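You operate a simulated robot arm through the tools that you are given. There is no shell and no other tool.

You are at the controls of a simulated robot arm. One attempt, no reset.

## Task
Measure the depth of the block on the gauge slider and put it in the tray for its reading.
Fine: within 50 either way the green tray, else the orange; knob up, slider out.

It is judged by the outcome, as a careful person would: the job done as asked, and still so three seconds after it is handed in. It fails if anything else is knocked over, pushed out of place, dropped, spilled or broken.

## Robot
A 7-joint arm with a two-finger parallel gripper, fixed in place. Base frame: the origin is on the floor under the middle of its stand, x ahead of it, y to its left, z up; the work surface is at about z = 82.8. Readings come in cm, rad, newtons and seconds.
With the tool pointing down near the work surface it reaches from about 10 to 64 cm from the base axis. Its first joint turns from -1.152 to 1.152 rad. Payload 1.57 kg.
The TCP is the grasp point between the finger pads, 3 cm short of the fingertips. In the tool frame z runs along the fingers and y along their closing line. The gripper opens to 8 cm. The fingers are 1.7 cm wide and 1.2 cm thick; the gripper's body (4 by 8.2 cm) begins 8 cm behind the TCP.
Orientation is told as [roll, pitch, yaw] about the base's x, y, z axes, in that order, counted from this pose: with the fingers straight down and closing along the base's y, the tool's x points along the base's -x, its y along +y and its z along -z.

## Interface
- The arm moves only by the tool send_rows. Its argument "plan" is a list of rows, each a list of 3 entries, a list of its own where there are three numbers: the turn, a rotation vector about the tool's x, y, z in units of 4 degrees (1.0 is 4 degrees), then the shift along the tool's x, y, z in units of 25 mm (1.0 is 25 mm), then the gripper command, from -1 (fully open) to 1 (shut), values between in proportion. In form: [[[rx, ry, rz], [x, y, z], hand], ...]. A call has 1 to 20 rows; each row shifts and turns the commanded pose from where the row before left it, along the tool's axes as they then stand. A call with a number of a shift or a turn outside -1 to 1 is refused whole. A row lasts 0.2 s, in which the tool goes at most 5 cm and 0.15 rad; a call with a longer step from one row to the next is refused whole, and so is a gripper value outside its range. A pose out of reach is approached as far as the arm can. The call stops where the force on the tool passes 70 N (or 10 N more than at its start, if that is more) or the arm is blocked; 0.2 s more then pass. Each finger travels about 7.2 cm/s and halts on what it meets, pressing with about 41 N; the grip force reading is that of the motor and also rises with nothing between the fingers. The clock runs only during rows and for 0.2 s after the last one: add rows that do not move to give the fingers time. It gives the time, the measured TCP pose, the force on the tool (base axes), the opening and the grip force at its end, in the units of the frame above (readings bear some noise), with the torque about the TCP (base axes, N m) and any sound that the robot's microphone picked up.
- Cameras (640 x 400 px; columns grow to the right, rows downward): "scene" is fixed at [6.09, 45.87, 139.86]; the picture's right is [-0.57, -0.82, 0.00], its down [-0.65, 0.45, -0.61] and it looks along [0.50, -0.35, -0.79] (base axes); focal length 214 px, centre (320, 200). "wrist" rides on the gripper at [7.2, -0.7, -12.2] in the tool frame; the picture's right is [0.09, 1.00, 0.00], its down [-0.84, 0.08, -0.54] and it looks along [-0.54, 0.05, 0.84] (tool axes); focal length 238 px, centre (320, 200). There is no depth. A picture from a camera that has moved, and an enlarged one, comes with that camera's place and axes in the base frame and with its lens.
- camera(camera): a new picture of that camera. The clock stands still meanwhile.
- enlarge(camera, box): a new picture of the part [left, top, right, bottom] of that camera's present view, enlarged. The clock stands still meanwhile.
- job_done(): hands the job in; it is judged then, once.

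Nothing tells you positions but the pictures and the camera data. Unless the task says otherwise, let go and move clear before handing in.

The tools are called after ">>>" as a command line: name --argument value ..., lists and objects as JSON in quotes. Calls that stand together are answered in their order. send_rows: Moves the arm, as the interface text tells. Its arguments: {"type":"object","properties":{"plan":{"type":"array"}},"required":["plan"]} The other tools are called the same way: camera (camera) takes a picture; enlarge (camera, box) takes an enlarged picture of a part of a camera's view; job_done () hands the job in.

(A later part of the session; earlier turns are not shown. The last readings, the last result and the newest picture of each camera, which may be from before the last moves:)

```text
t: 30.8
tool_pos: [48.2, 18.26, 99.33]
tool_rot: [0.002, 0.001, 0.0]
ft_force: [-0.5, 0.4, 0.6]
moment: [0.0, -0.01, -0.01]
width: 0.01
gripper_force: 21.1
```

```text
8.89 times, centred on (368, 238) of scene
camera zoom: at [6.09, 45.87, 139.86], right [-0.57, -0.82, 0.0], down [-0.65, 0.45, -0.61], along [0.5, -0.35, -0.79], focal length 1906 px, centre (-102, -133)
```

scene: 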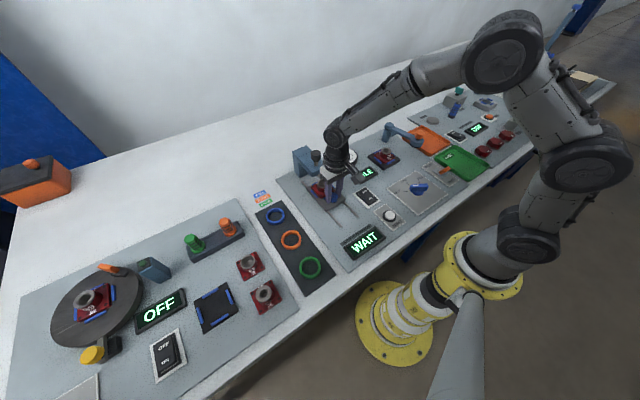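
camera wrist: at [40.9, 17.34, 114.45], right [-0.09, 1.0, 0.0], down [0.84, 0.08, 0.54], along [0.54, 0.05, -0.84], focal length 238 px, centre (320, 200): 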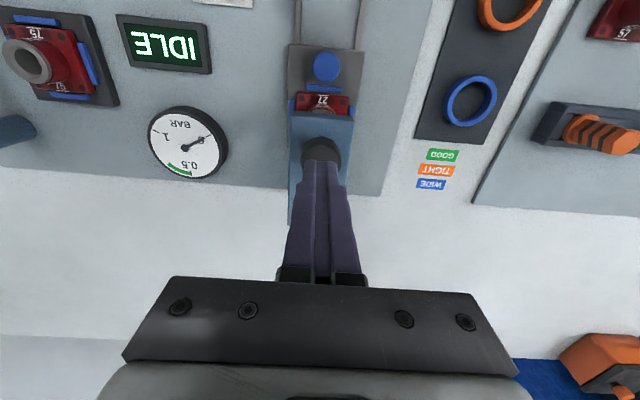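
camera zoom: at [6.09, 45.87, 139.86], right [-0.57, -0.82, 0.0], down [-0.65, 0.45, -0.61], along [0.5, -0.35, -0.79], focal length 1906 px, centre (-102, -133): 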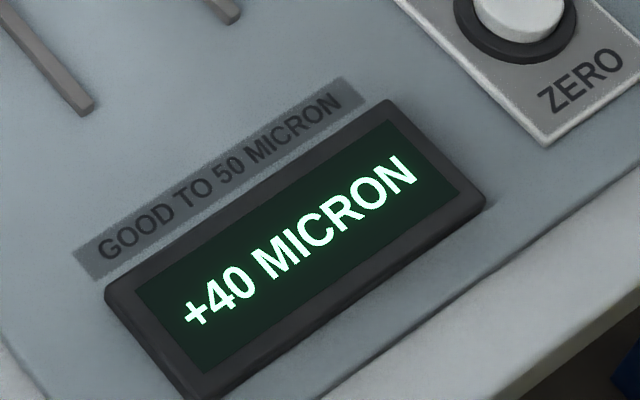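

The reading is steady at +40 MICRON. I'll press very slightly further to confirm the plunger is truly seated and the reading holds.

>>> send_rows --plan '[[[0, 0, 0], [0, 0, 0.06], 1], [[0, 0, 0], [0, 0, 0.06], 1], [[0, 0, 0], [0, 0, 0], 1]]'

>>> enlarge --camera "scene" --box '[335, 215, 400, 260]'

>>> enlarge --camera "scene" --box '[290, 120, 370, 180]'

```text
t: 31.6
tool_pos: [48.07, 18.21, 98.92]
tool_rot: [0.0, -0.001, 0.001]
ft_force: [-0.8, -0.4, 0.3]
moment: [0.02, 0.03, -0.03]
width: 0.01
gripper_force: 21.2
```

```text
8.89 times, centred on (368, 238) of scene
camera zoom: at [6.09, 45.87, 139.86], right [-0.57, -0.82, 0.0], down [-0.65, 0.45, -0.61], along [0.5, -0.35, -0.79], focal length 1906 px, centre (-102, -133)
```

zoom: 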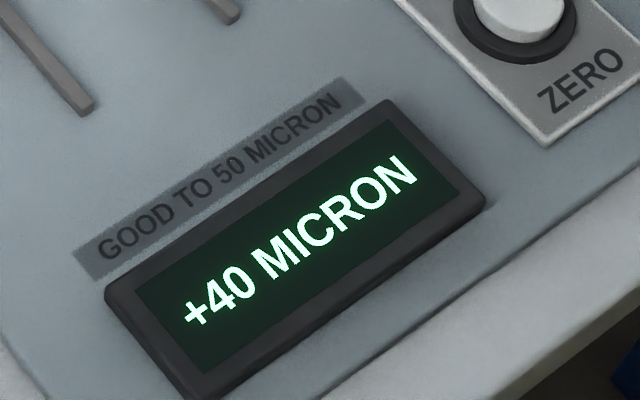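

```text
6.67 times, centred on (330, 150) of scene
camera zoom: at [6.09, 45.87, 139.86], right [-0.57, -0.82, 0.0], down [-0.65, 0.45, -0.61], along [0.5, -0.35, -0.79], focal length 1430 px, centre (253, 533)
```

zoom: 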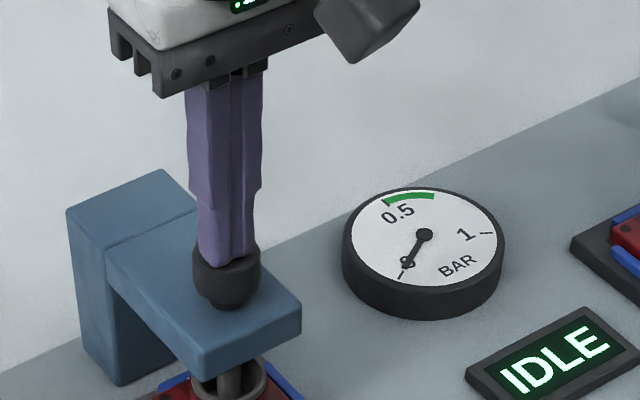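

There is still no resistance, and the knob appears to have dropped to its seat ahead of the fingers. I'll lift off and look at the knob by itself.

>>> send_rows --plan '[[[0, 0, 0], [0, 0, -0.4], 1], [[0, 0, 0], [0, 0, -0.8], 1], [[0, 0, 0], [0, 0, -0.8], 1], [[0, 0, 0], [0, 0, -0.8], 1], [[0, 0, 0], [0, 0, 0], 1]]'

>>> enlarge --camera "scene" --box '[290, 120, 370, 180]'

>>> enlarge --camera "scene" --box '[335, 215, 400, 260]'

```text
t: 32.8
tool_pos: [48.35, 18.4, 106.14]
tool_rot: [0.0, 0.0, 0.001]
ft_force: [-0.1, 0.4, 1.1]
moment: [0.03, -0.03, 0.01]
width: 0.01
gripper_force: 21.4
```

```text
6.67 times, centred on (330, 150) of scene
camera zoom: at [6.09, 45.87, 139.86], right [-0.57, -0.82, 0.0], down [-0.65, 0.45, -0.61], along [0.5, -0.35, -0.79], focal length 1430 px, centre (253, 533)
```

zoom: 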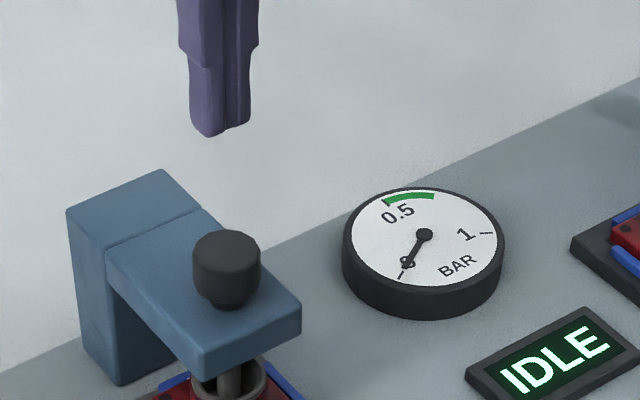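

```text
8.89 times, centred on (368, 238) of scene
camera zoom: at [6.09, 45.87, 139.86], right [-0.57, -0.82, 0.0], down [-0.65, 0.45, -0.61], along [0.5, -0.35, -0.79], focal length 1906 px, centre (-102, -133)
```

zoom: 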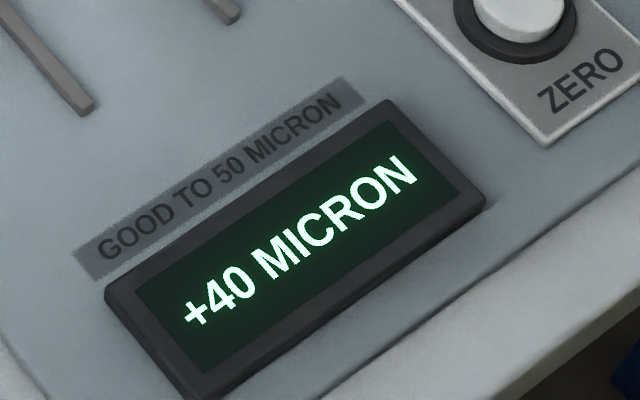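

The knob stays down and the reading holds at +40 MICRON, which is within 50, so the block goes in the green GOOD tray. Next I'll lift the knob back up by gripping it, opening the fingers above it first.

>>> send_rows --plan '[[[0, 0, 0], [0.06, -0.1, 0], 0.3], [[0, 0, 0], [0, 0, 0], -0.3], [[0, 0, 0], [0, 0, 0.5], -0.3], [[0, 0, 0], [0, 0, 0.5], -0.3], [[0, 0, 0], [0, 0, 0], -0.3]]'

>>> camera --camera "wrist"

>>> enlarge --camera "wrist" --box '[240, 80, 400, 240]'

>>> enlarge --camera "scene" --box '[290, 120, 370, 180]'

```text
t: 34.0
tool_pos: [47.95, 18.01, 103.63]
tool_rot: [0.0, 0.0, 0.0]
ft_force: [0.6, -0.5, -0.8]
moment: [0.01, -0.02, 0.04]
width: 5.19
gripper_force: 0.1
```

```text
taken
camera wrist: at [40.69, 17.45, 115.77], right [-0.09, 1.0, 0.0], down [0.84, 0.08, 0.54], along [0.54, 0.05, -0.84], focal length 238 px, centre (320, 200)
```

wrist: 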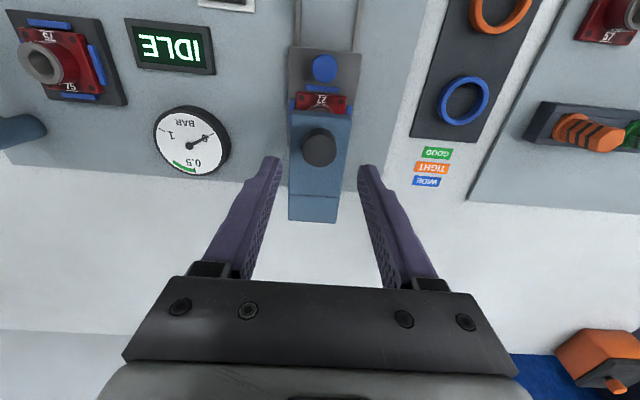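

```text
2.50 times, centred on (320, 160) of wrist
camera zoom: at [40.69, 17.45, 115.77], right [-0.09, 1.0, 0.0], down [0.84, 0.08, 0.54], along [0.54, 0.05, -0.84], focal length 596 px, centre (320, 300)
```

zoom: 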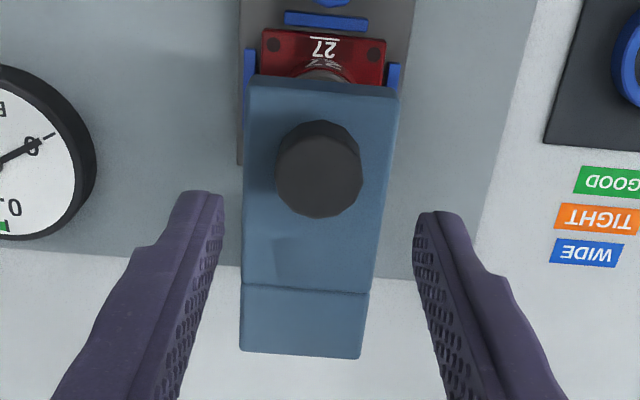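

```text
6.67 times, centred on (330, 150) of scene
camera zoom: at [6.09, 45.87, 139.86], right [-0.57, -0.82, 0.0], down [-0.65, 0.45, -0.61], along [0.5, -0.35, -0.79], focal length 1430 px, centre (253, 533)
```

zoom: 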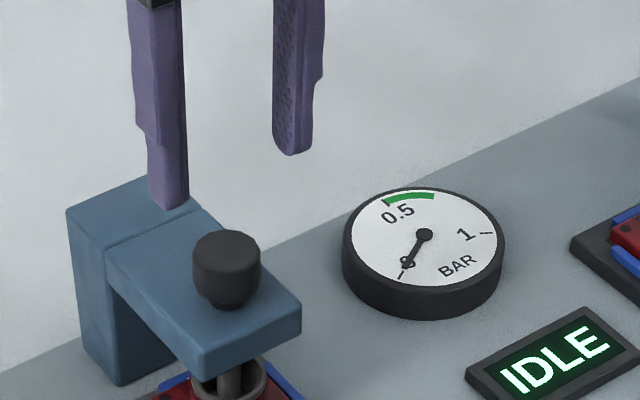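

The knob is centred between the fingers at about [48.2, 18.1], with its top near z 95.9. I'll descend around it and close gently.

>>> send_rows --plan '[[[0, 0, 0], [-0.08, 0.03, 0.7], -0.3], [[0, 0, 0], [0, 0, 0.7], -0.3], [[0, 0, 0], [0, 0, 0.6], -0.3], [[0, 0, 0], [0, 0, 0.4], -0.3], [[0, 0, 0], [0, 0, 0], -0.3]]'

>>> enlarge --camera "scene" --box '[290, 120, 370, 180]'

>>> enlarge --camera "wrist" --box '[240, 80, 400, 240]'

```text
t: 35.2
tool_pos: [48.12, 18.14, 97.52]
tool_rot: [0.002, -0.002, 0.0]
ft_force: [-0.6, -0.3, 0.4]
moment: [0.02, 0.0, 0.0]
width: 5.2
gripper_force: 0.1
```

```text
6.67 times, centred on (330, 150) of scene
camera zoom: at [6.09, 45.87, 139.86], right [-0.57, -0.82, 0.0], down [-0.65, 0.45, -0.61], along [0.5, -0.35, -0.79], focal length 1430 px, centre (253, 533)
```

zoom: 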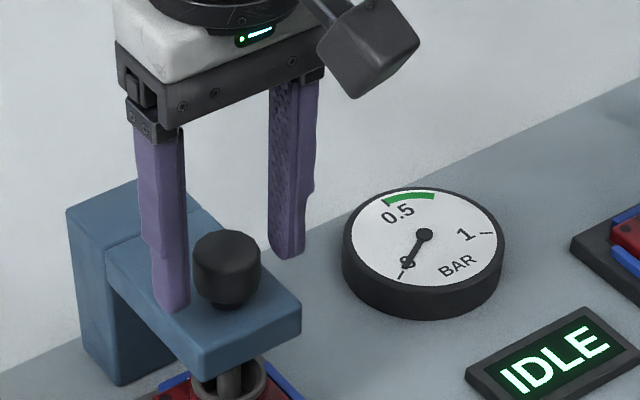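

```text
2.50 times, centred on (320, 160) of wrist
camera zoom: at [40.87, 17.5, 109.74], right [-0.09, 1.0, 0.0], down [0.84, 0.08, 0.54], along [0.54, 0.05, -0.84], focal length 596 px, centre (320, 300)
```

zoom: 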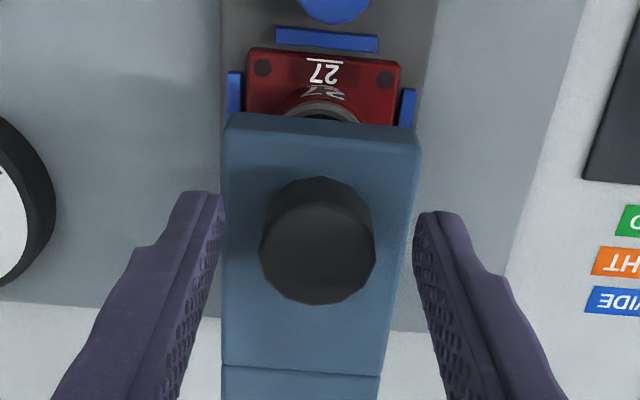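

Aligned. I'll close on the knob and then raise it in small steps until it reaches its upper position.

>>> send_rows --plan '[[[0, 0, 0], [0, 0, 0], 0.0], [[0, 0, 0], [0, 0, 0], 0.3], [[0, 0, 0], [0, 0, 0], 0.4], [[0, 0, 0], [0, 0, 0], 0.4]]'

```text
t: 36.2
tool_pos: [48.04, 17.93, 97.57]
tool_rot: [-0.002, 0.0, 0.001]
ft_force: [-0.5, -4.9, 0.3]
moment: [0.17, -0.01, -0.03]
width: 3.08
gripper_force: 39.9
```

>>> send_rows --plan '[[[0, 0, 0], [0, 0, -0.12], 0.4], [[0, 0, 0], [0, 0, -0.12], 0.4], [[0, 0, 0], [0, 0, -0.12], 0.4], [[0, 0, 0], [0, 0, -0.12], 0.4], [[0, 0, 0], [0, 0, 0], 0.4]]'

>>> enlarge --camera "scene" --box '[290, 120, 400, 260]'

```text
t: 37.4
tool_pos: [48.23, 18.05, 98.8]
tool_rot: [-0.003, 0.002, 0.001]
ft_force: [-7.5, -10.9, -0.9]
moment: [-0.03, 0.4, -0.05]
width: 3.1
gripper_force: 39.6
```

```text
2.86 times, centred on (345, 190) of scene
camera zoom: at [6.08, 45.84, 139.88], right [-0.57, -0.82, 0.0], down [-0.65, 0.45, -0.61], along [0.5, -0.35, -0.79], focal length 613 px, centre (249, 229)
```

zoom: 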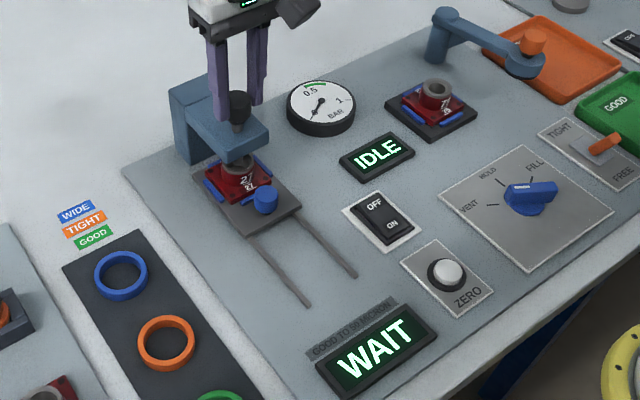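

It comes up and the display is back to WAIT. I'll continue up to the upper stop.

>>> send_rows --plan '[[[0, 0, 0], [0, -0.01, -0.06], 0.4], [[0, 0, 0], [0, 0, -0.06], 0.4], [[0, 0, 0], [0, 0, 0], 0.4]]'

>>> enlarge --camera "scene" --box '[290, 120, 370, 180]'

```text
t: 38.2
tool_pos: [48.06, 18.03, 99.0]
tool_rot: [-0.002, 0.0, 0.001]
ft_force: [-9.2, -14.7, 0.9]
moment: [-0.06, 0.45, -0.13]
width: 3.08
gripper_force: 39.7
```

```text
6.67 times, centred on (330, 150) of scene
camera zoom: at [6.07, 45.83, 139.88], right [-0.57, -0.82, 0.0], down [-0.65, 0.45, -0.61], along [0.5, -0.35, -0.79], focal length 1430 px, centre (253, 533)
```

zoom: 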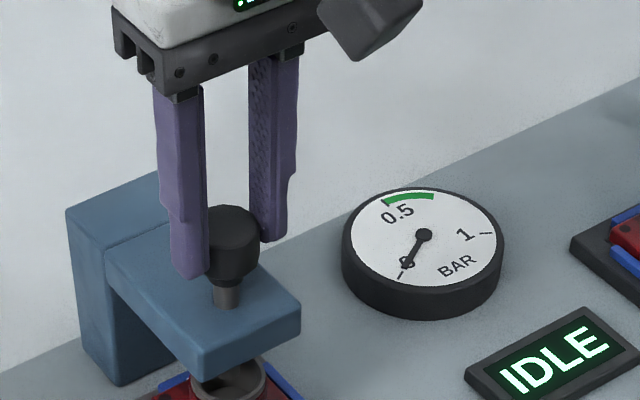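

>>> send_rows --plan '[[[0, 0, 0], [0.02, -0.03, -0.05], 0.4], [[0, 0, 0], [0, 0, -0.05], 0.4], [[0, 0, 0], [0, 0, 0], 0.4]]'

>>> enlarge --camera "scene" --box '[290, 120, 370, 180]'

```text
t: 39.0
tool_pos: [48.29, 17.88, 99.22]
tool_rot: [-0.001, 0.001, 0.003]
ft_force: [-9.1, -12.3, 1.9]
moment: [0.01, 0.23, -0.03]
width: 3.09
gripper_force: 39.8
```

```text
6.67 times, centred on (330, 150) of scene
camera zoom: at [6.06, 45.84, 139.88], right [-0.57, -0.82, 0.0], down [-0.65, 0.45, -0.61], along [0.5, -0.35, -0.79], focal length 1430 px, centre (253, 533)
```

zoom: 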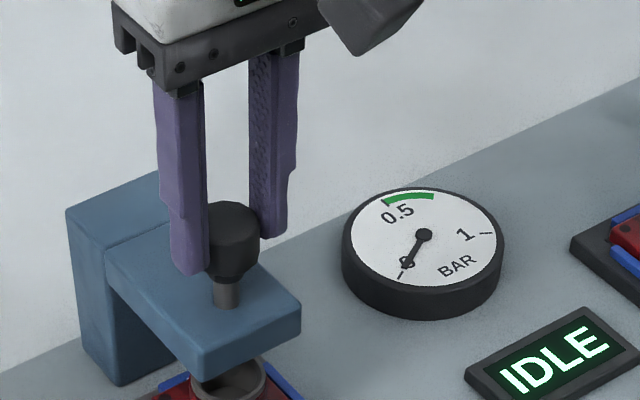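

>>> send_rows --plan '[[[0, 0, 0], [0.03, -0.03, -0.06], 0.4], [[0, 0, 0], [0, 0, -0.06], 0.4], [[0, 0, 0], [0, 0, 0], 0.4]]'

>>> enlarge --camera "scene" --box '[290, 120, 370, 180]'

```text
t: 39.8
tool_pos: [48.07, 17.98, 99.42]
tool_rot: [0.001, -0.001, 0.002]
ft_force: [1.8, 1.0, -11.3]
moment: [-0.24, -0.44, -0.01]
width: 3.13
gripper_force: 39.8
```

```text
6.67 times, centred on (330, 150) of scene
camera zoom: at [6.12, 45.88, 139.86], right [-0.57, -0.82, 0.0], down [-0.65, 0.45, -0.61], along [0.5, -0.35, -0.79], focal length 1430 px, centre (253, 533)
```

zoom: 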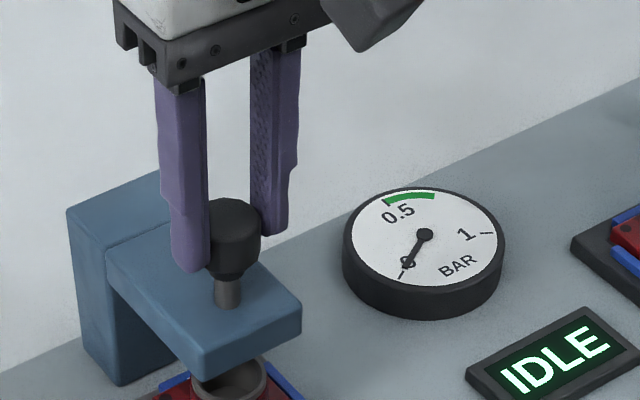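

Fz is now −11 N, so the knob is at its upper stop. I'll release it and see whether it stays.

>>> send_rows --plan '[[[0, 0, 0], [0, 0, 0], 0.1], [[0, 0, 0], [0, 0, 0], -0.2], [[0, 0, 0], [0, 0, 0], -0.3], [[0, 0, 0], [0, 0, -0.6], -0.3], [[0, 0, 0], [0, 0, -0.8], -0.3], [[0, 0, 0], [0, 0, -0.8], -0.3], [[0, 0, 0], [0, 0, -0.6], -0.3], [[0, 0, 0], [0, 0, 0], -0.3]]'

>>> enlarge --camera "scene" --box '[290, 120, 400, 260]'

>>> enlarge --camera "scene" --box '[290, 120, 370, 180]'

```text
t: 41.6
tool_pos: [48.12, 17.85, 106.57]
tool_rot: [-0.001, 0.002, 0.001]
ft_force: [0.2, -0.1, 0.4]
moment: [0.0, 0.01, -0.01]
width: 5.22
gripper_force: 0.0
```

```text
2.86 times, centred on (345, 190) of scene
camera zoom: at [6.09, 45.87, 139.86], right [-0.57, -0.82, 0.0], down [-0.65, 0.45, -0.61], along [0.5, -0.35, -0.79], focal length 613 px, centre (249, 229)
```

zoom: 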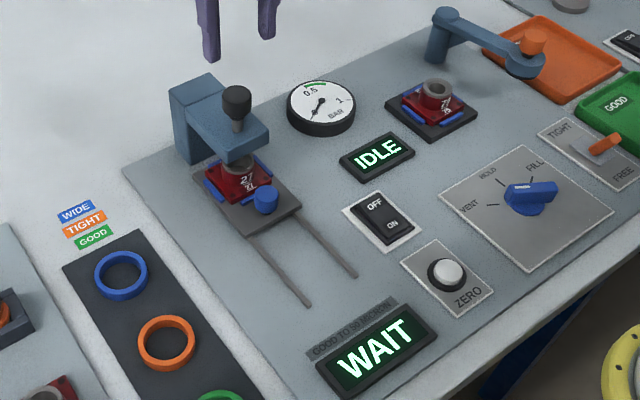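

```text
6.67 times, centred on (330, 150) of scene
camera zoom: at [6.09, 45.87, 139.86], right [-0.57, -0.82, 0.0], down [-0.65, 0.45, -0.61], along [0.5, -0.35, -0.79], focal length 1430 px, centre (253, 533)
```

zoom: 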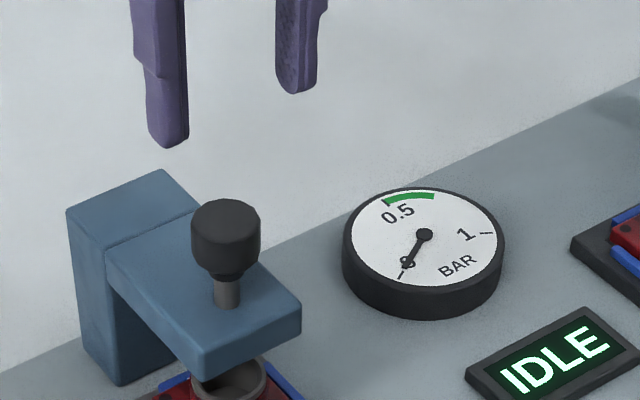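

The knob stays up and the display reads WAIT. Now I'll go back to the blue peg, with the TCP at x≈42.25 so the body stays clear of the head, and pull the slider out.

>>> send_rows --plan '[[[0, 0, 0], [0.8, 0.04, 0], -0.3], [[0, 0, 0], [0.8, 0.04, 0], -0.3], [[0, 0, 0], [0.75, 0, 0], -0.3], [[0, 0, 0], [0, 0, 0.9], -0.3], [[0, 0, 0], [0, 0, 0.9], -0.3], [[0, 0, 0], [0, 0, 0.9], -0.3], [[0, 0, 0], [0, 0, 0.9], -0.3], [[0, 0, 0], [0, 0, 0.9], -0.3], [[0, 0, 0], [0, 0, 0.9], -0.3], [[0, 0, 0], [0, 0, 0.9], -0.3], [[0, 0, 0], [0, 0, 0.6], -0.3], [[0, 0, 0], [0, 0, 0], -0.3]]'

>>> enlarge --camera "wrist" --box '[220, 100, 420, 280]'

>>> enlarge --camera "scene" --box '[290, 130, 370, 200]'

```text
t: 44.2
tool_pos: [42.1, 18.13, 89.2]
tool_rot: [-0.001, -0.001, 0.0]
ft_force: [-0.9, 0.2, -0.5]
moment: [-0.04, 0.0, -0.01]
width: 5.16
gripper_force: 0.1
```

```text
2.22 times, centred on (320, 190) of wrist
camera zoom: at [34.84, 17.57, 101.39], right [-0.09, 1.0, 0.0], down [0.84, 0.08, 0.54], along [0.54, 0.05, -0.84], focal length 530 px, centre (320, 222)
```

zoom: 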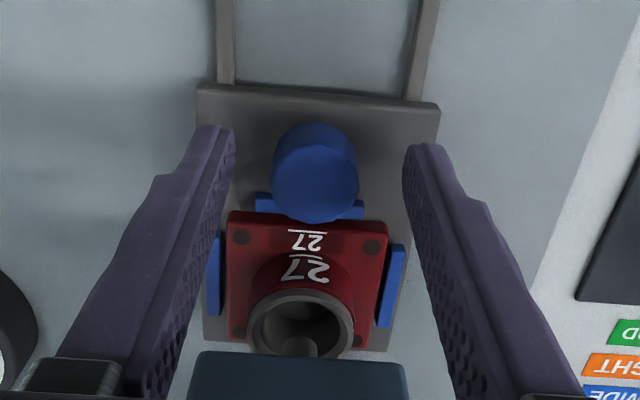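

```text
5.71 times, centred on (330, 165) of scene
camera zoom: at [6.1, 45.87, 139.86], right [-0.57, -0.82, 0.0], down [-0.65, 0.45, -0.61], along [0.5, -0.35, -0.79], focal length 1226 px, centre (263, 400)
```

zoom: 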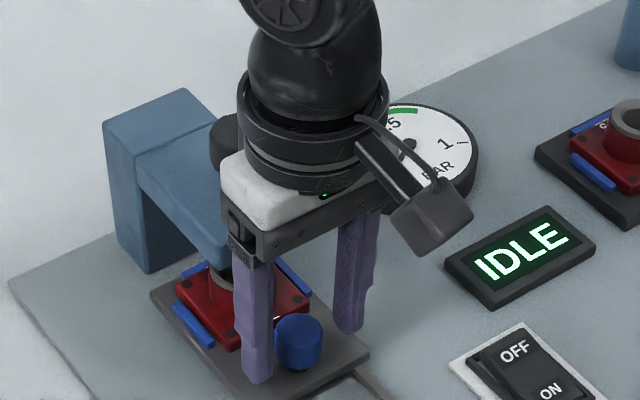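

>>> send_rows --plan '[[[0, 0, 0], [-0.1, 0, 0.2], -0.3], [[0, 0, 0], [0, 0, 0.17], -0.3], [[0, 0, 0], [0, 0, 0], 0.0], [[0, 0, 0], [0, 0, 0], 0.3], [[0, 0, 0], [0, 0, 0], 0.5], [[0, 0, 0], [0, 0, 0], 0.5]]'

>>> enlarge --camera "wrist" --box '[220, 100, 420, 280]'

```text
t: 45.6
tool_pos: [42.27, 18.11, 88.18]
tool_rot: [0.0, 0.001, -0.001]
ft_force: [1.7, -10.1, 1.5]
moment: [-0.19, 0.06, 0.01]
width: 3.0
gripper_force: 5.0
```

```text
2.22 times, centred on (320, 190) of wrist
camera zoom: at [35.14, 17.57, 100.48], right [-0.09, 1.0, 0.0], down [0.84, 0.08, 0.54], along [0.54, 0.05, -0.84], focal length 530 px, centre (320, 222)
```

zoom: 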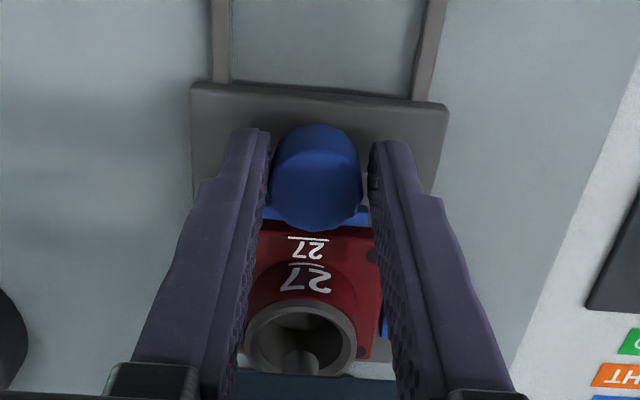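

>>> send_rows --plan '[[[0, 0, 0], [0, -0.04, 0], 0.5], [[0, 0, 0], [0, 0, 0], 0.5], [[0, 0, 0], [0, 0, 0], 0.5]]'

```text
t: 46.4
tool_pos: [42.4, 18.05, 88.3]
tool_rot: [-0.001, 0.001, 0.002]
ft_force: [-0.3, -10.3, -1.4]
moment: [-0.15, 0.06, -0.02]
width: 2.86
gripper_force: 4.6
```

>>> send_rows --plan '[[[0, 0, 0], [0, -0.04, 0], 0.6], [[0, 0, 0], [0, 0, 0], 0.6], [[0, 0, 0], [0, 0, 0], 0.6]]'

>>> enlarge --camera "wrist" --box '[220, 100, 420, 280]'

```text
t: 47.2
tool_pos: [42.4, 18.02, 88.32]
tool_rot: [0.0, 0.002, -0.001]
ft_force: [-2.9, 4.5, -9.5]
moment: [-0.29, -0.01, 0.06]
width: 2.78
gripper_force: 38.0
```

```text
2.22 times, centred on (320, 190) of wrist
camera zoom: at [35.18, 17.45, 100.5], right [-0.09, 1.0, 0.0], down [0.84, 0.08, 0.54], along [0.54, 0.05, -0.84], focal length 530 px, centre (320, 222)
```

zoom: 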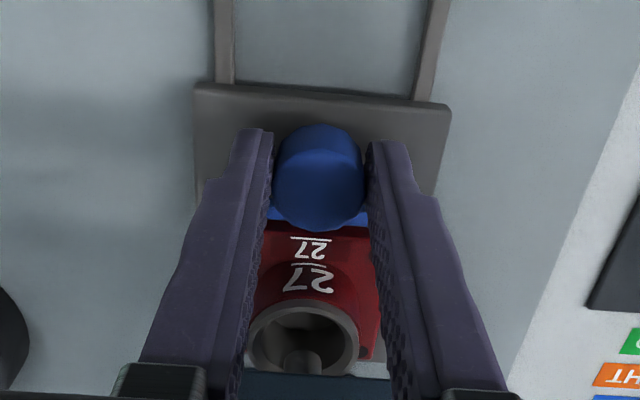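

The peg is gripped firmly at 2.78 cm. I'll pull the slider back out along −x.

>>> send_rows --plan '[[[0, 0, 0], [0.2, 0, 0], 0.6], [[0, 0, 0], [0.4, 0, 0], 0.6], [[0, 0, 0], [0.5, 0, 0], 0.6], [[0, 0, 0], [0.5, 0, 0], 0.6], [[0, 0, 0], [0.5, 0, 0], 0.6], [[0, 0, 0], [0.5, 0, 0], 0.6], [[0, 0, 0], [0.5, 0, 0], 0.6], [[0, 0, 0], [0.5, 0, 0], 0.6], [[0, 0, 0], [0.5, 0, 0], 0.6], [[0, 0, 0], [0.4, 0, 0], 0.6], [[0, 0, 0], [0.2, 0, 0], 0.6], [[0, 0, 0], [0, 0, 0], 0.6]]'

>>> enlarge --camera "scene" --box '[290, 120, 400, 260]'

```text
t: 49.8
tool_pos: [30.8, 18.0, 88.48]
tool_rot: [0.003, -0.001, -0.003]
ft_force: [0.2, 39.0, -27.1]
moment: [0.36, 0.37, 0.13]
width: 2.79
gripper_force: 38.2
```

```text
2.86 times, centred on (345, 190) of scene
camera zoom: at [6.12, 45.98, 139.82], right [-0.57, -0.82, 0.0], down [-0.65, 0.45, -0.61], along [0.5, -0.35, -0.79], focal length 613 px, centre (249, 229)
```

zoom: 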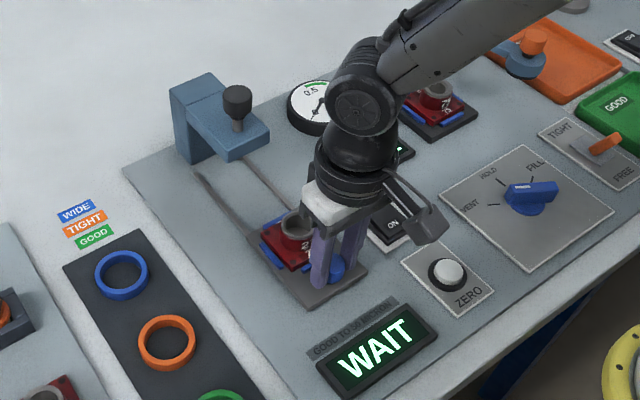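

The slider is nearly out. I'll relieve the side and lift load (y +0.1 cm, z −0.1 cm) and finish in small steps to the stop.

>>> send_rows --plan '[[[0, 0, 0], [0, 0.05, 0.03], 0.6], [[0, 0, 0], [0.15, 0, 0], 0.6], [[0, 0, 0], [0.15, 0, 0], 0.6], [[0, 0, 0], [0.15, 0, 0], 0.6], [[0, 0, 0], [0.1, 0, 0], 0.6], [[0, 0, 0], [0, 0, 0], 0.6]]'

```text
t: 51.2
tool_pos: [29.25, 18.02, 88.42]
tool_rot: [0.001, -0.003, 0.002]
ft_force: [-0.9, 13.9, 9.9]
moment: [0.02, -1.04, -0.04]
width: 2.74
gripper_force: 38.2
```

>>> send_rows --plan '[[[0, 0, 0], [0.08, 0.02, 0], 0.6], [[0, 0, 0], [0.08, 0, 0], 0.6], [[0, 0, 0], [0, 0, 0], 0.6]]'

```text
t: 52.0
tool_pos: [28.96, 18.06, 88.37]
tool_rot: [0.003, -0.003, 0.0]
ft_force: [0.9, 4.3, 31.4]
moment: [-0.28, 0.06, 0.14]
width: 2.75
gripper_force: 38.2
```

>>> send_rows --plan '[[[0, 0, 0], [0.08, 0, -0.03], 0.6], [[0, 0, 0], [0.06, 0, 0], 0.6], [[0, 0, 0], [0, 0, 0], 0.6]]'

>>> enlarge --camera "scene" --box '[290, 120, 400, 260]'

>>> enlarge --camera "wrist" --box '[220, 100, 420, 280]'

```text
t: 52.8
tool_pos: [28.82, 18.06, 88.42]
tool_rot: [-0.001, -0.007, 0.003]
ft_force: [29.8, -13.8, 5.7]
moment: [-0.77, -0.94, 0.01]
width: 2.75
gripper_force: 38.0
```

```text
2.86 times, centred on (345, 190) of scene
camera zoom: at [6.16, 45.83, 139.87], right [-0.57, -0.82, 0.0], down [-0.65, 0.45, -0.61], along [0.5, -0.35, -0.79], focal length 613 px, centre (249, 229)
```

zoom: 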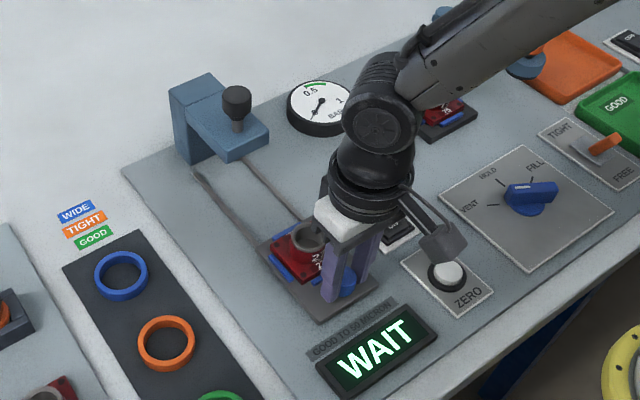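

```text
2.22 times, centred on (320, 190) of wrist
camera zoom: at [21.52, 17.43, 100.57], right [-0.09, 1.0, 0.0], down [0.83, 0.08, 0.55], along [0.55, 0.05, -0.84], focal length 530 px, centre (320, 222)
```

zoom: 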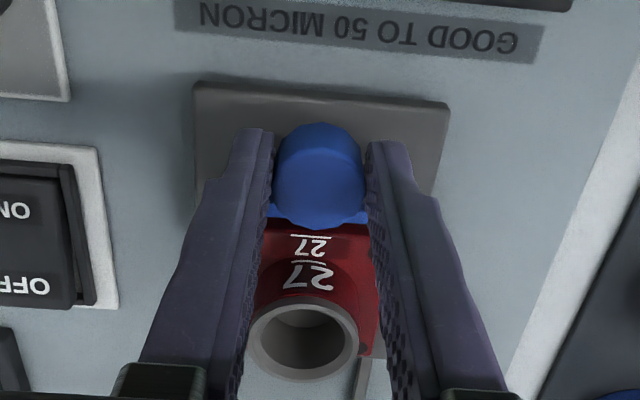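

The x force is now +30 N, so the slider is fully out at its stop. I'll unload, open, and lift off the peg.

>>> send_rows --plan '[[[0, 0, 0], [-0.04, -0.02, 0], 0.6], [[0, 0, 0], [0, 0, 0], 0.2], [[0, 0, 0], [0, 0, 0], -0.2], [[0, 0, 0], [0, 0, 0], -0.4], [[0, 0, 0], [0, 0, 0], -0.4], [[0, 0, 0], [0, 0, -0.4], -0.4], [[0, 0, 0], [0, 0, -0.8], -0.4], [[0, 0, 0], [0, 0, -0.8], -0.4], [[0, 0, 0], [0, 0, -0.8], -0.4], [[0, 0, 0], [0, 0, -0.8], -0.4], [[0, 0, 0], [0, 0, -0.8], -0.4], [[0, 0, 0], [0, 0, 0], -0.4]]'

>>> camera --camera "wrist"

>>> enlarge --camera "scene" --box '[290, 130, 400, 240]'

>>> enlarge --camera "scene" --box '[380, 110, 520, 200]'

```text
t: 55.4
tool_pos: [28.48, 17.92, 99.2]
tool_rot: [-0.001, 0.0, -0.001]
ft_force: [-0.6, -0.3, 0.3]
moment: [0.0, -0.02, -0.03]
width: 5.6
gripper_force: 0.0
```

```text
taken
camera wrist: at [21.28, 17.44, 111.52], right [-0.09, 1.0, 0.0], down [0.84, 0.08, 0.54], along [0.54, 0.05, -0.84], focal length 238 px, centre (320, 200)
```

wrist: 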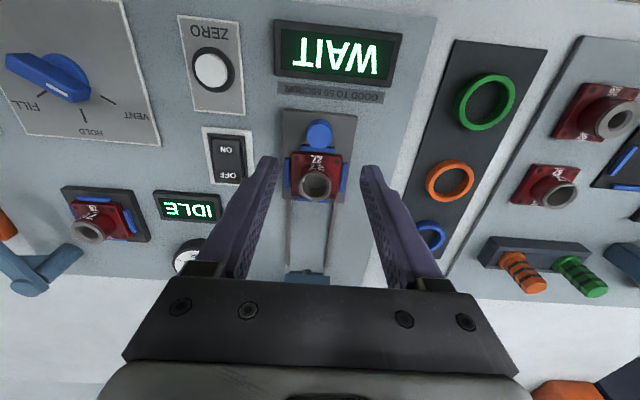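

```text
3.64 times, centred on (345, 185) of scene
camera zoom: at [6.09, 45.87, 139.86], right [-0.57, -0.82, 0.0], down [-0.65, 0.45, -0.61], along [0.5, -0.35, -0.79], focal length 780 px, centre (229, 254)
```

zoom: 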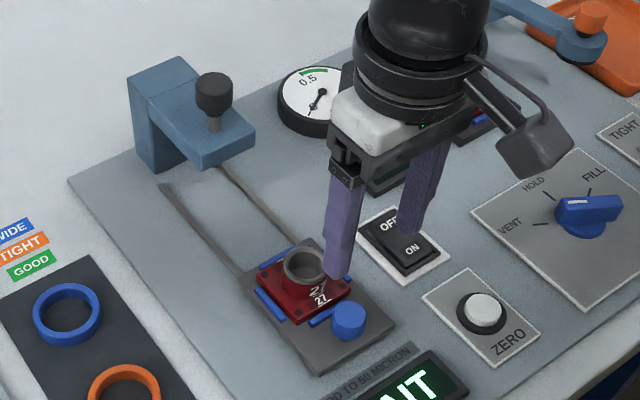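

```text
4.44 times, centred on (450, 155) of scene
camera zoom: at [6.09, 45.87, 139.86], right [-0.57, -0.82, 0.0], down [-0.65, 0.45, -0.61], along [0.5, -0.35, -0.79], focal length 953 px, centre (-258, 400)
```

zoom: 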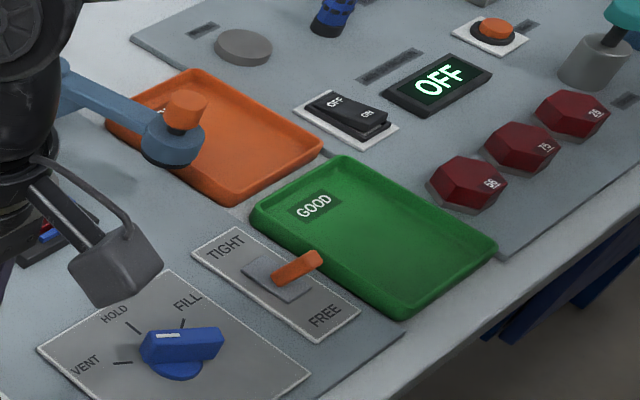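

Both the knob-up and slider-out conditions look right. The block's tube is near [34.7, 18.1], top z≈87.4. The green tray spans roughly x 18–33, y −40 to −26.5. I'll position over the tube.

>>> send_rows --plan '[[[0, 0, 0], [-0.6, 0.04, 0], -0.3], [[0, 0, 0], [-0.7, 0.04, 0], -0.3], [[0, 0, 0], [-0.7, 0, 0], -0.3], [[0, 0, 0], [-0.5, 0, 0.4], -0.3], [[0, 0, 0], [0, 0, 0.6], -0.3], [[0, 0, 0], [0, 0, 0], -0.3]]'

>>> enlarge --camera "wrist" --box '[220, 80, 420, 260]'

>>> enlarge --camera "scene" --box '[300, 150, 390, 230]'

```text
t: 56.8
tool_pos: [35.04, 18.0, 96.62]
tool_rot: [0.002, 0.0, 0.0]
ft_force: [0.2, 0.0, -0.1]
moment: [-0.03, 0.04, 0.0]
width: 5.2
gripper_force: 0.1
```

```text
2.22 times, centred on (320, 170) of wrist
camera zoom: at [27.73, 17.58, 108.91], right [-0.09, 1.0, 0.0], down [0.84, 0.08, 0.54], along [0.54, 0.05, -0.84], focal length 530 px, centre (320, 267)
```

zoom: 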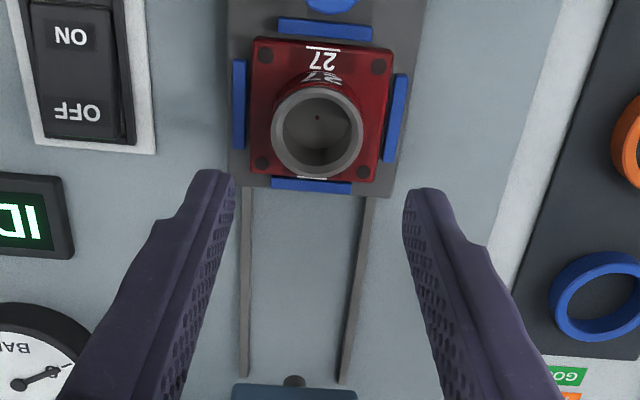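

```text
5.00 times, centred on (345, 190) of scene
camera zoom: at [6.1, 45.87, 139.86], right [-0.57, -0.82, 0.0], down [-0.65, 0.45, -0.61], along [0.5, -0.35, -0.79], focal length 1072 px, centre (195, 250)
```

zoom: 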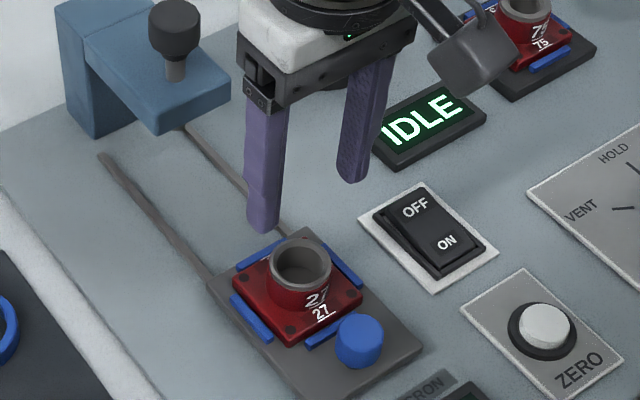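

>>> send_rows --plan '[[[0, 0, 0], [0.05, 0.03, 0.7], -0.3], [[0, 0, 0], [0, 0, 0.7], -0.3], [[0, 0, 0], [0, 0, 0.7], -0.3], [[0, 0, 0], [0, 0, 0.5], -0.3], [[0, 0, 0], [0, 0, 0.35], -0.3], [[0, 0, 0], [0, 0, 0], -0.3]]'

>>> enlarge --camera "wrist" --box '[220, 100, 420, 280]'

>>> enlarge --camera "scene" --box '[310, 160, 380, 220]'

```text
t: 58.2
tool_pos: [34.97, 18.16, 89.13]
tool_rot: [0.001, 0.001, -0.001]
ft_force: [0.9, 0.6, 0.3]
moment: [-0.01, -0.04, -0.04]
width: 5.18
gripper_force: 0.1
```

```text
2.22 times, centred on (320, 190) of wrist
camera zoom: at [27.66, 17.61, 101.5], right [-0.09, 1.0, 0.0], down [0.84, 0.08, 0.54], along [0.54, 0.05, -0.84], focal length 530 px, centre (320, 222)
```

zoom: 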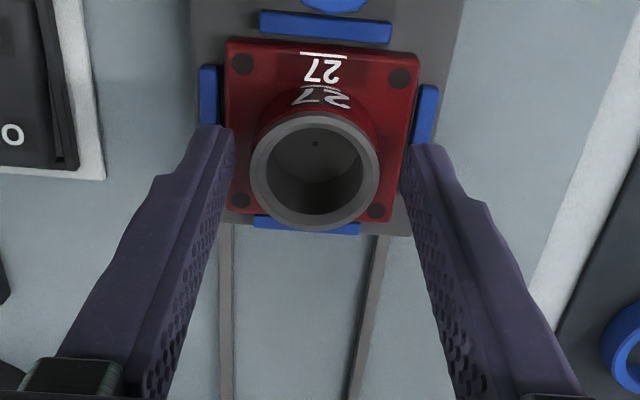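

```text
6.67 times, centred on (345, 190) of scene
camera zoom: at [6.1, 45.87, 139.86], right [-0.57, -0.82, 0.0], down [-0.65, 0.45, -0.61], along [0.5, -0.35, -0.79], focal length 1430 px, centre (153, 267)
```

zoom: 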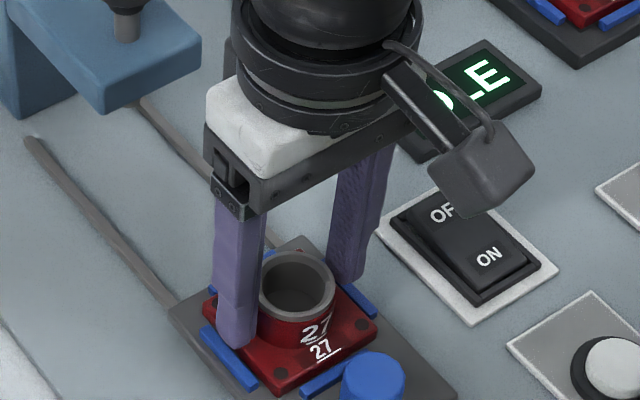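

Well centred. I'll lower by small steps so the fingertips get onto the tube just above the base flange.

>>> send_rows --plan '[[[0, 0, 0], [0, 0, 0.1], -0.3], [[0, 0, 0], [0, 0, 0.08], -0.3], [[0, 0, 0], [0, 0, 0], -0.3]]'

>>> enlarge --camera "scene" --box '[310, 160, 380, 220]'

```text
t: 59.0
tool_pos: [34.72, 18.18, 88.93]
tool_rot: [0.0, 0.001, 0.0]
ft_force: [0.6, -0.8, -0.6]
moment: [-0.02, 0.03, 0.02]
width: 5.2
gripper_force: 0.0
```

```text
6.67 times, centred on (345, 190) of scene
camera zoom: at [6.09, 45.87, 139.86], right [-0.57, -0.82, 0.0], down [-0.65, 0.45, -0.61], along [0.5, -0.35, -0.79], focal length 1430 px, centre (153, 267)
```

zoom: 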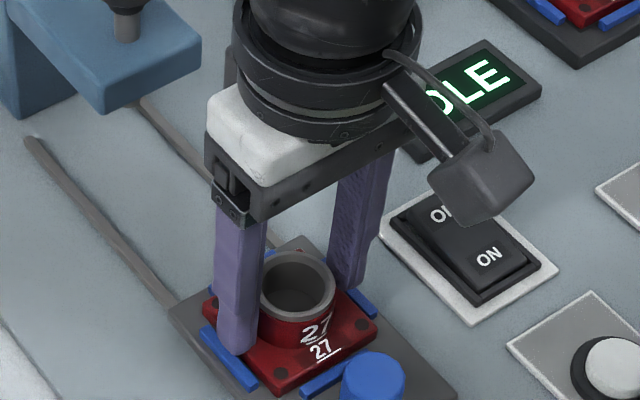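

No contact with the flange yet, and there's about 1.7 cm of overlap on the tube. Closing.

>>> send_rows --plan '[[[0, 0, 0], [0, 0, 0], -0.1], [[0, 0, 0], [0, 0, 0], 0.1], [[0, 0, 0], [0, 0, 0], 0.4], [[0, 0, 0], [0, 0, 0], 0.4], [[0, 0, 0], [0, 0, 0], 0.4]]'

>>> enlarge --camera "wrist" --box '[220, 100, 420, 280]'

```text
t: 60.2
tool_pos: [34.93, 18.14, 89.03]
tool_rot: [-0.001, -0.001, -0.001]
ft_force: [0.7, -0.9, -0.6]
moment: [-0.02, 0.02, 0.02]
width: 3.93
gripper_force: 40.4
```

```text
2.22 times, centred on (320, 190) of wrist
camera zoom: at [27.58, 17.61, 101.12], right [-0.09, 1.0, 0.0], down [0.84, 0.08, 0.54], along [0.54, 0.05, -0.84], focal length 530 px, centre (320, 222)
```

zoom: 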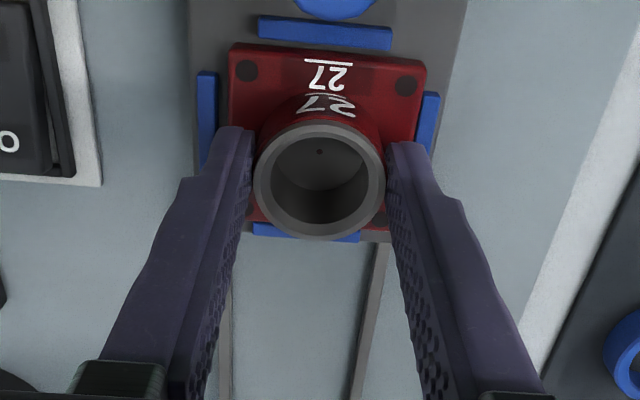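

The tube is gripped at 3.93 cm with 40 N. I'll lift slowly straight up and verify.

>>> send_rows --plan '[[[0, 0, 0], [0, 0, -0.15], 0.4], [[0, 0, 0], [0, 0, -0.25], 0.4], [[0, 0, 0], [0, 0, -0.4], 0.4], [[0, 0, 0], [0, 0, -0.5], 0.4], [[0, 0, 0], [0, 0, 0], 0.4]]'

>>> enlarge --camera "scene" --box '[300, 140, 390, 220]'

>>> camera --camera "wrist"

```text
t: 61.4
tool_pos: [34.69, 18.26, 92.17]
tool_rot: [0.002, 0.001, 0.0]
ft_force: [-0.8, 0.1, -2.8]
moment: [0.0, 0.01, 0.03]
width: 3.94
gripper_force: 41.2
```

```text
5.00 times, centred on (345, 180) of scene
camera zoom: at [6.1, 45.87, 139.86], right [-0.57, -0.82, 0.0], down [-0.65, 0.45, -0.61], along [0.5, -0.35, -0.79], focal length 1072 px, centre (195, 300)
```

zoom: 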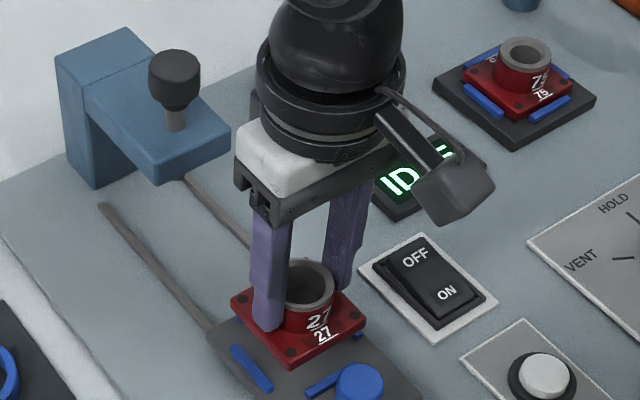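

```text
taken
camera wrist: at [27.49, 17.75, 104.36], right [-0.09, 1.0, 0.0], down [0.84, 0.08, 0.54], along [0.54, 0.05, -0.84], focal length 238 px, centre (320, 200)
```

wrist: 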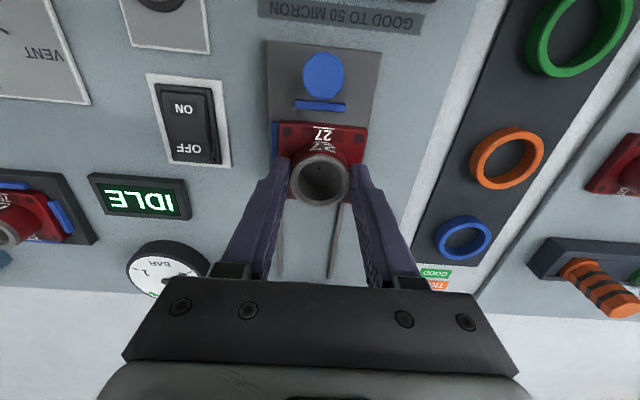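

The block is lifted cleanly (about 2.8 N). I'll raise it and start the traverse to the right at a safe height.

>>> send_rows --plan '[[[0, 0, 0], [0, 0, -0.8], 0.4], [[0, 0, 0], [0, 0, -0.9], 0.4], [[0, 0, 0], [0, 0, -0.9], 0.4], [[0, 0, 0], [0, 0, -0.9], 0.4], [[0, 0, 0], [0, -0.3, -0.9], 0.4], [[0, 0, 0], [0.1, -0.6, -0.5], 0.4], [[0, 0, 0], [0.18, -0.8, 0], 0.4], [[0, 0, 0], [0.18, -0.8, 0], 0.4], [[0, 0, 0], [0.18, -0.8, 0], 0.4], [[0, 0, 0], [0.18, -0.8, 0], 0.4], [[0, 0, 0], [0.18, -0.8, 0], 0.4], [[0, 0, 0], [0.18, -0.8, 0], 0.4], [[0, 0, 0], [0.18, -0.8, 0], 0.4], [[0, 0, 0], [0.18, -0.8, 0], 0.4], [[0, 0, 0], [0.18, -0.8, 0], 0.4], [[0, 0, 0], [0.18, -0.8, 0], 0.4], [[0, 0, 0], [0.18, -0.8, 0], 0.4], [[0, 0, 0], [0, 0, 0], 0.4]]'

>>> camera --camera "scene"

>>> camera --camera "wrist"

```text
t: 65.2
tool_pos: [29.47, -6.07, 104.35]
tool_rot: [0.0, -0.001, 0.001]
ft_force: [-0.3, 0.6, -2.4]
moment: [0.01, 0.02, -0.03]
width: 3.91
gripper_force: 40.7
```

```text
taken
```

scene: 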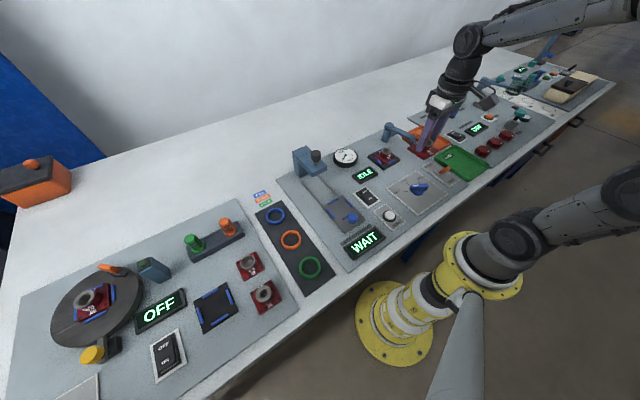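

```text
taken
camera wrist: at [22.26, -6.67, 116.57], right [-0.09, 1.0, 0.0], down [0.84, 0.08, 0.54], along [0.54, 0.05, -0.84], focal length 238 px, centre (320, 200)
```

wrist: 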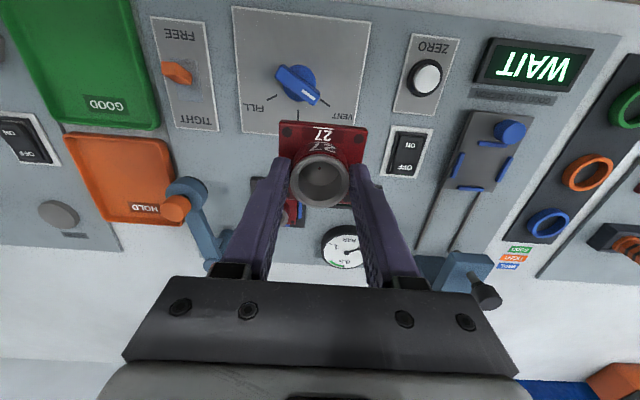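

Everything is stable. The tray corner checks out at about [33, −27]. I'll continue to above the tray centre, near [25.6, −33.4].

>>> send_rows --plan '[[[0, 0, 0], [0.12, -0.84, 0], 0.4], [[0, 0, 0], [0.12, -0.84, 0], 0.4], [[0, 0, 0], [0.12, -0.84, 0], 0.4], [[0, 0, 0], [0.12, -0.84, 0], 0.4], [[0, 0, 0], [0.12, -0.84, 0], 0.4], [[0, 0, 0], [0.12, -0.84, 0], 0.4], [[0, 0, 0], [0.12, -0.84, 0], 0.4], [[0, 0, 0], [0.12, -0.84, 0], 0.4], [[0, 0, 0], [0.12, -0.84, 0], 0.4], [[0, 0, 0], [0.12, -0.84, 0], 0.4], [[0, 0, 0], [0.12, -0.84, 0], 0.4], [[0, 0, 0], [0.12, -0.84, 0], 0.4], [[0, 0, 0], [0.12, -0.84, 0], 0.4], [[0, 0, 0], [0, 0, 0], 0.4], [[0, 0, 0], [0, 0, 0], 0.4]]'

>>> camera --camera "scene"

>>> camera --camera "wrist"

```text
t: 68.4
tool_pos: [25.69, -33.15, 104.37]
tool_rot: [-0.001, -0.001, 0.001]
ft_force: [-0.1, 0.7, -2.6]
moment: [0.0, 0.03, 0.02]
width: 3.94
gripper_force: 41.4
```

```text
taken
```

scene: 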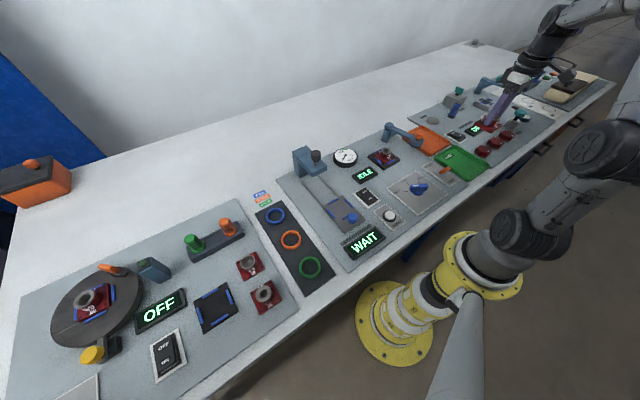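

```text
taken
camera wrist: at [18.45, -33.81, 116.64], right [-0.09, 1.0, 0.0], down [0.84, 0.08, 0.54], along [0.54, 0.05, -0.84], focal length 238 px, centre (320, 200)
```

wrist: 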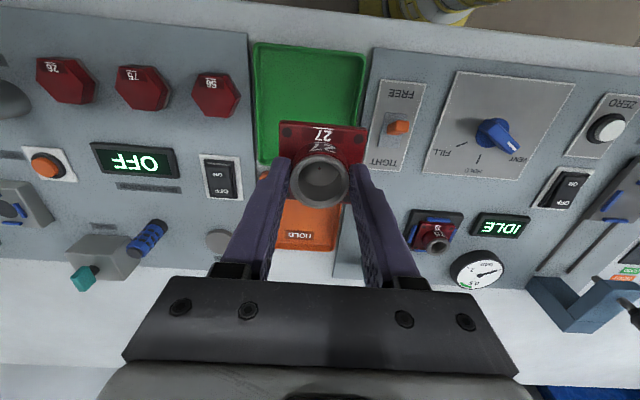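

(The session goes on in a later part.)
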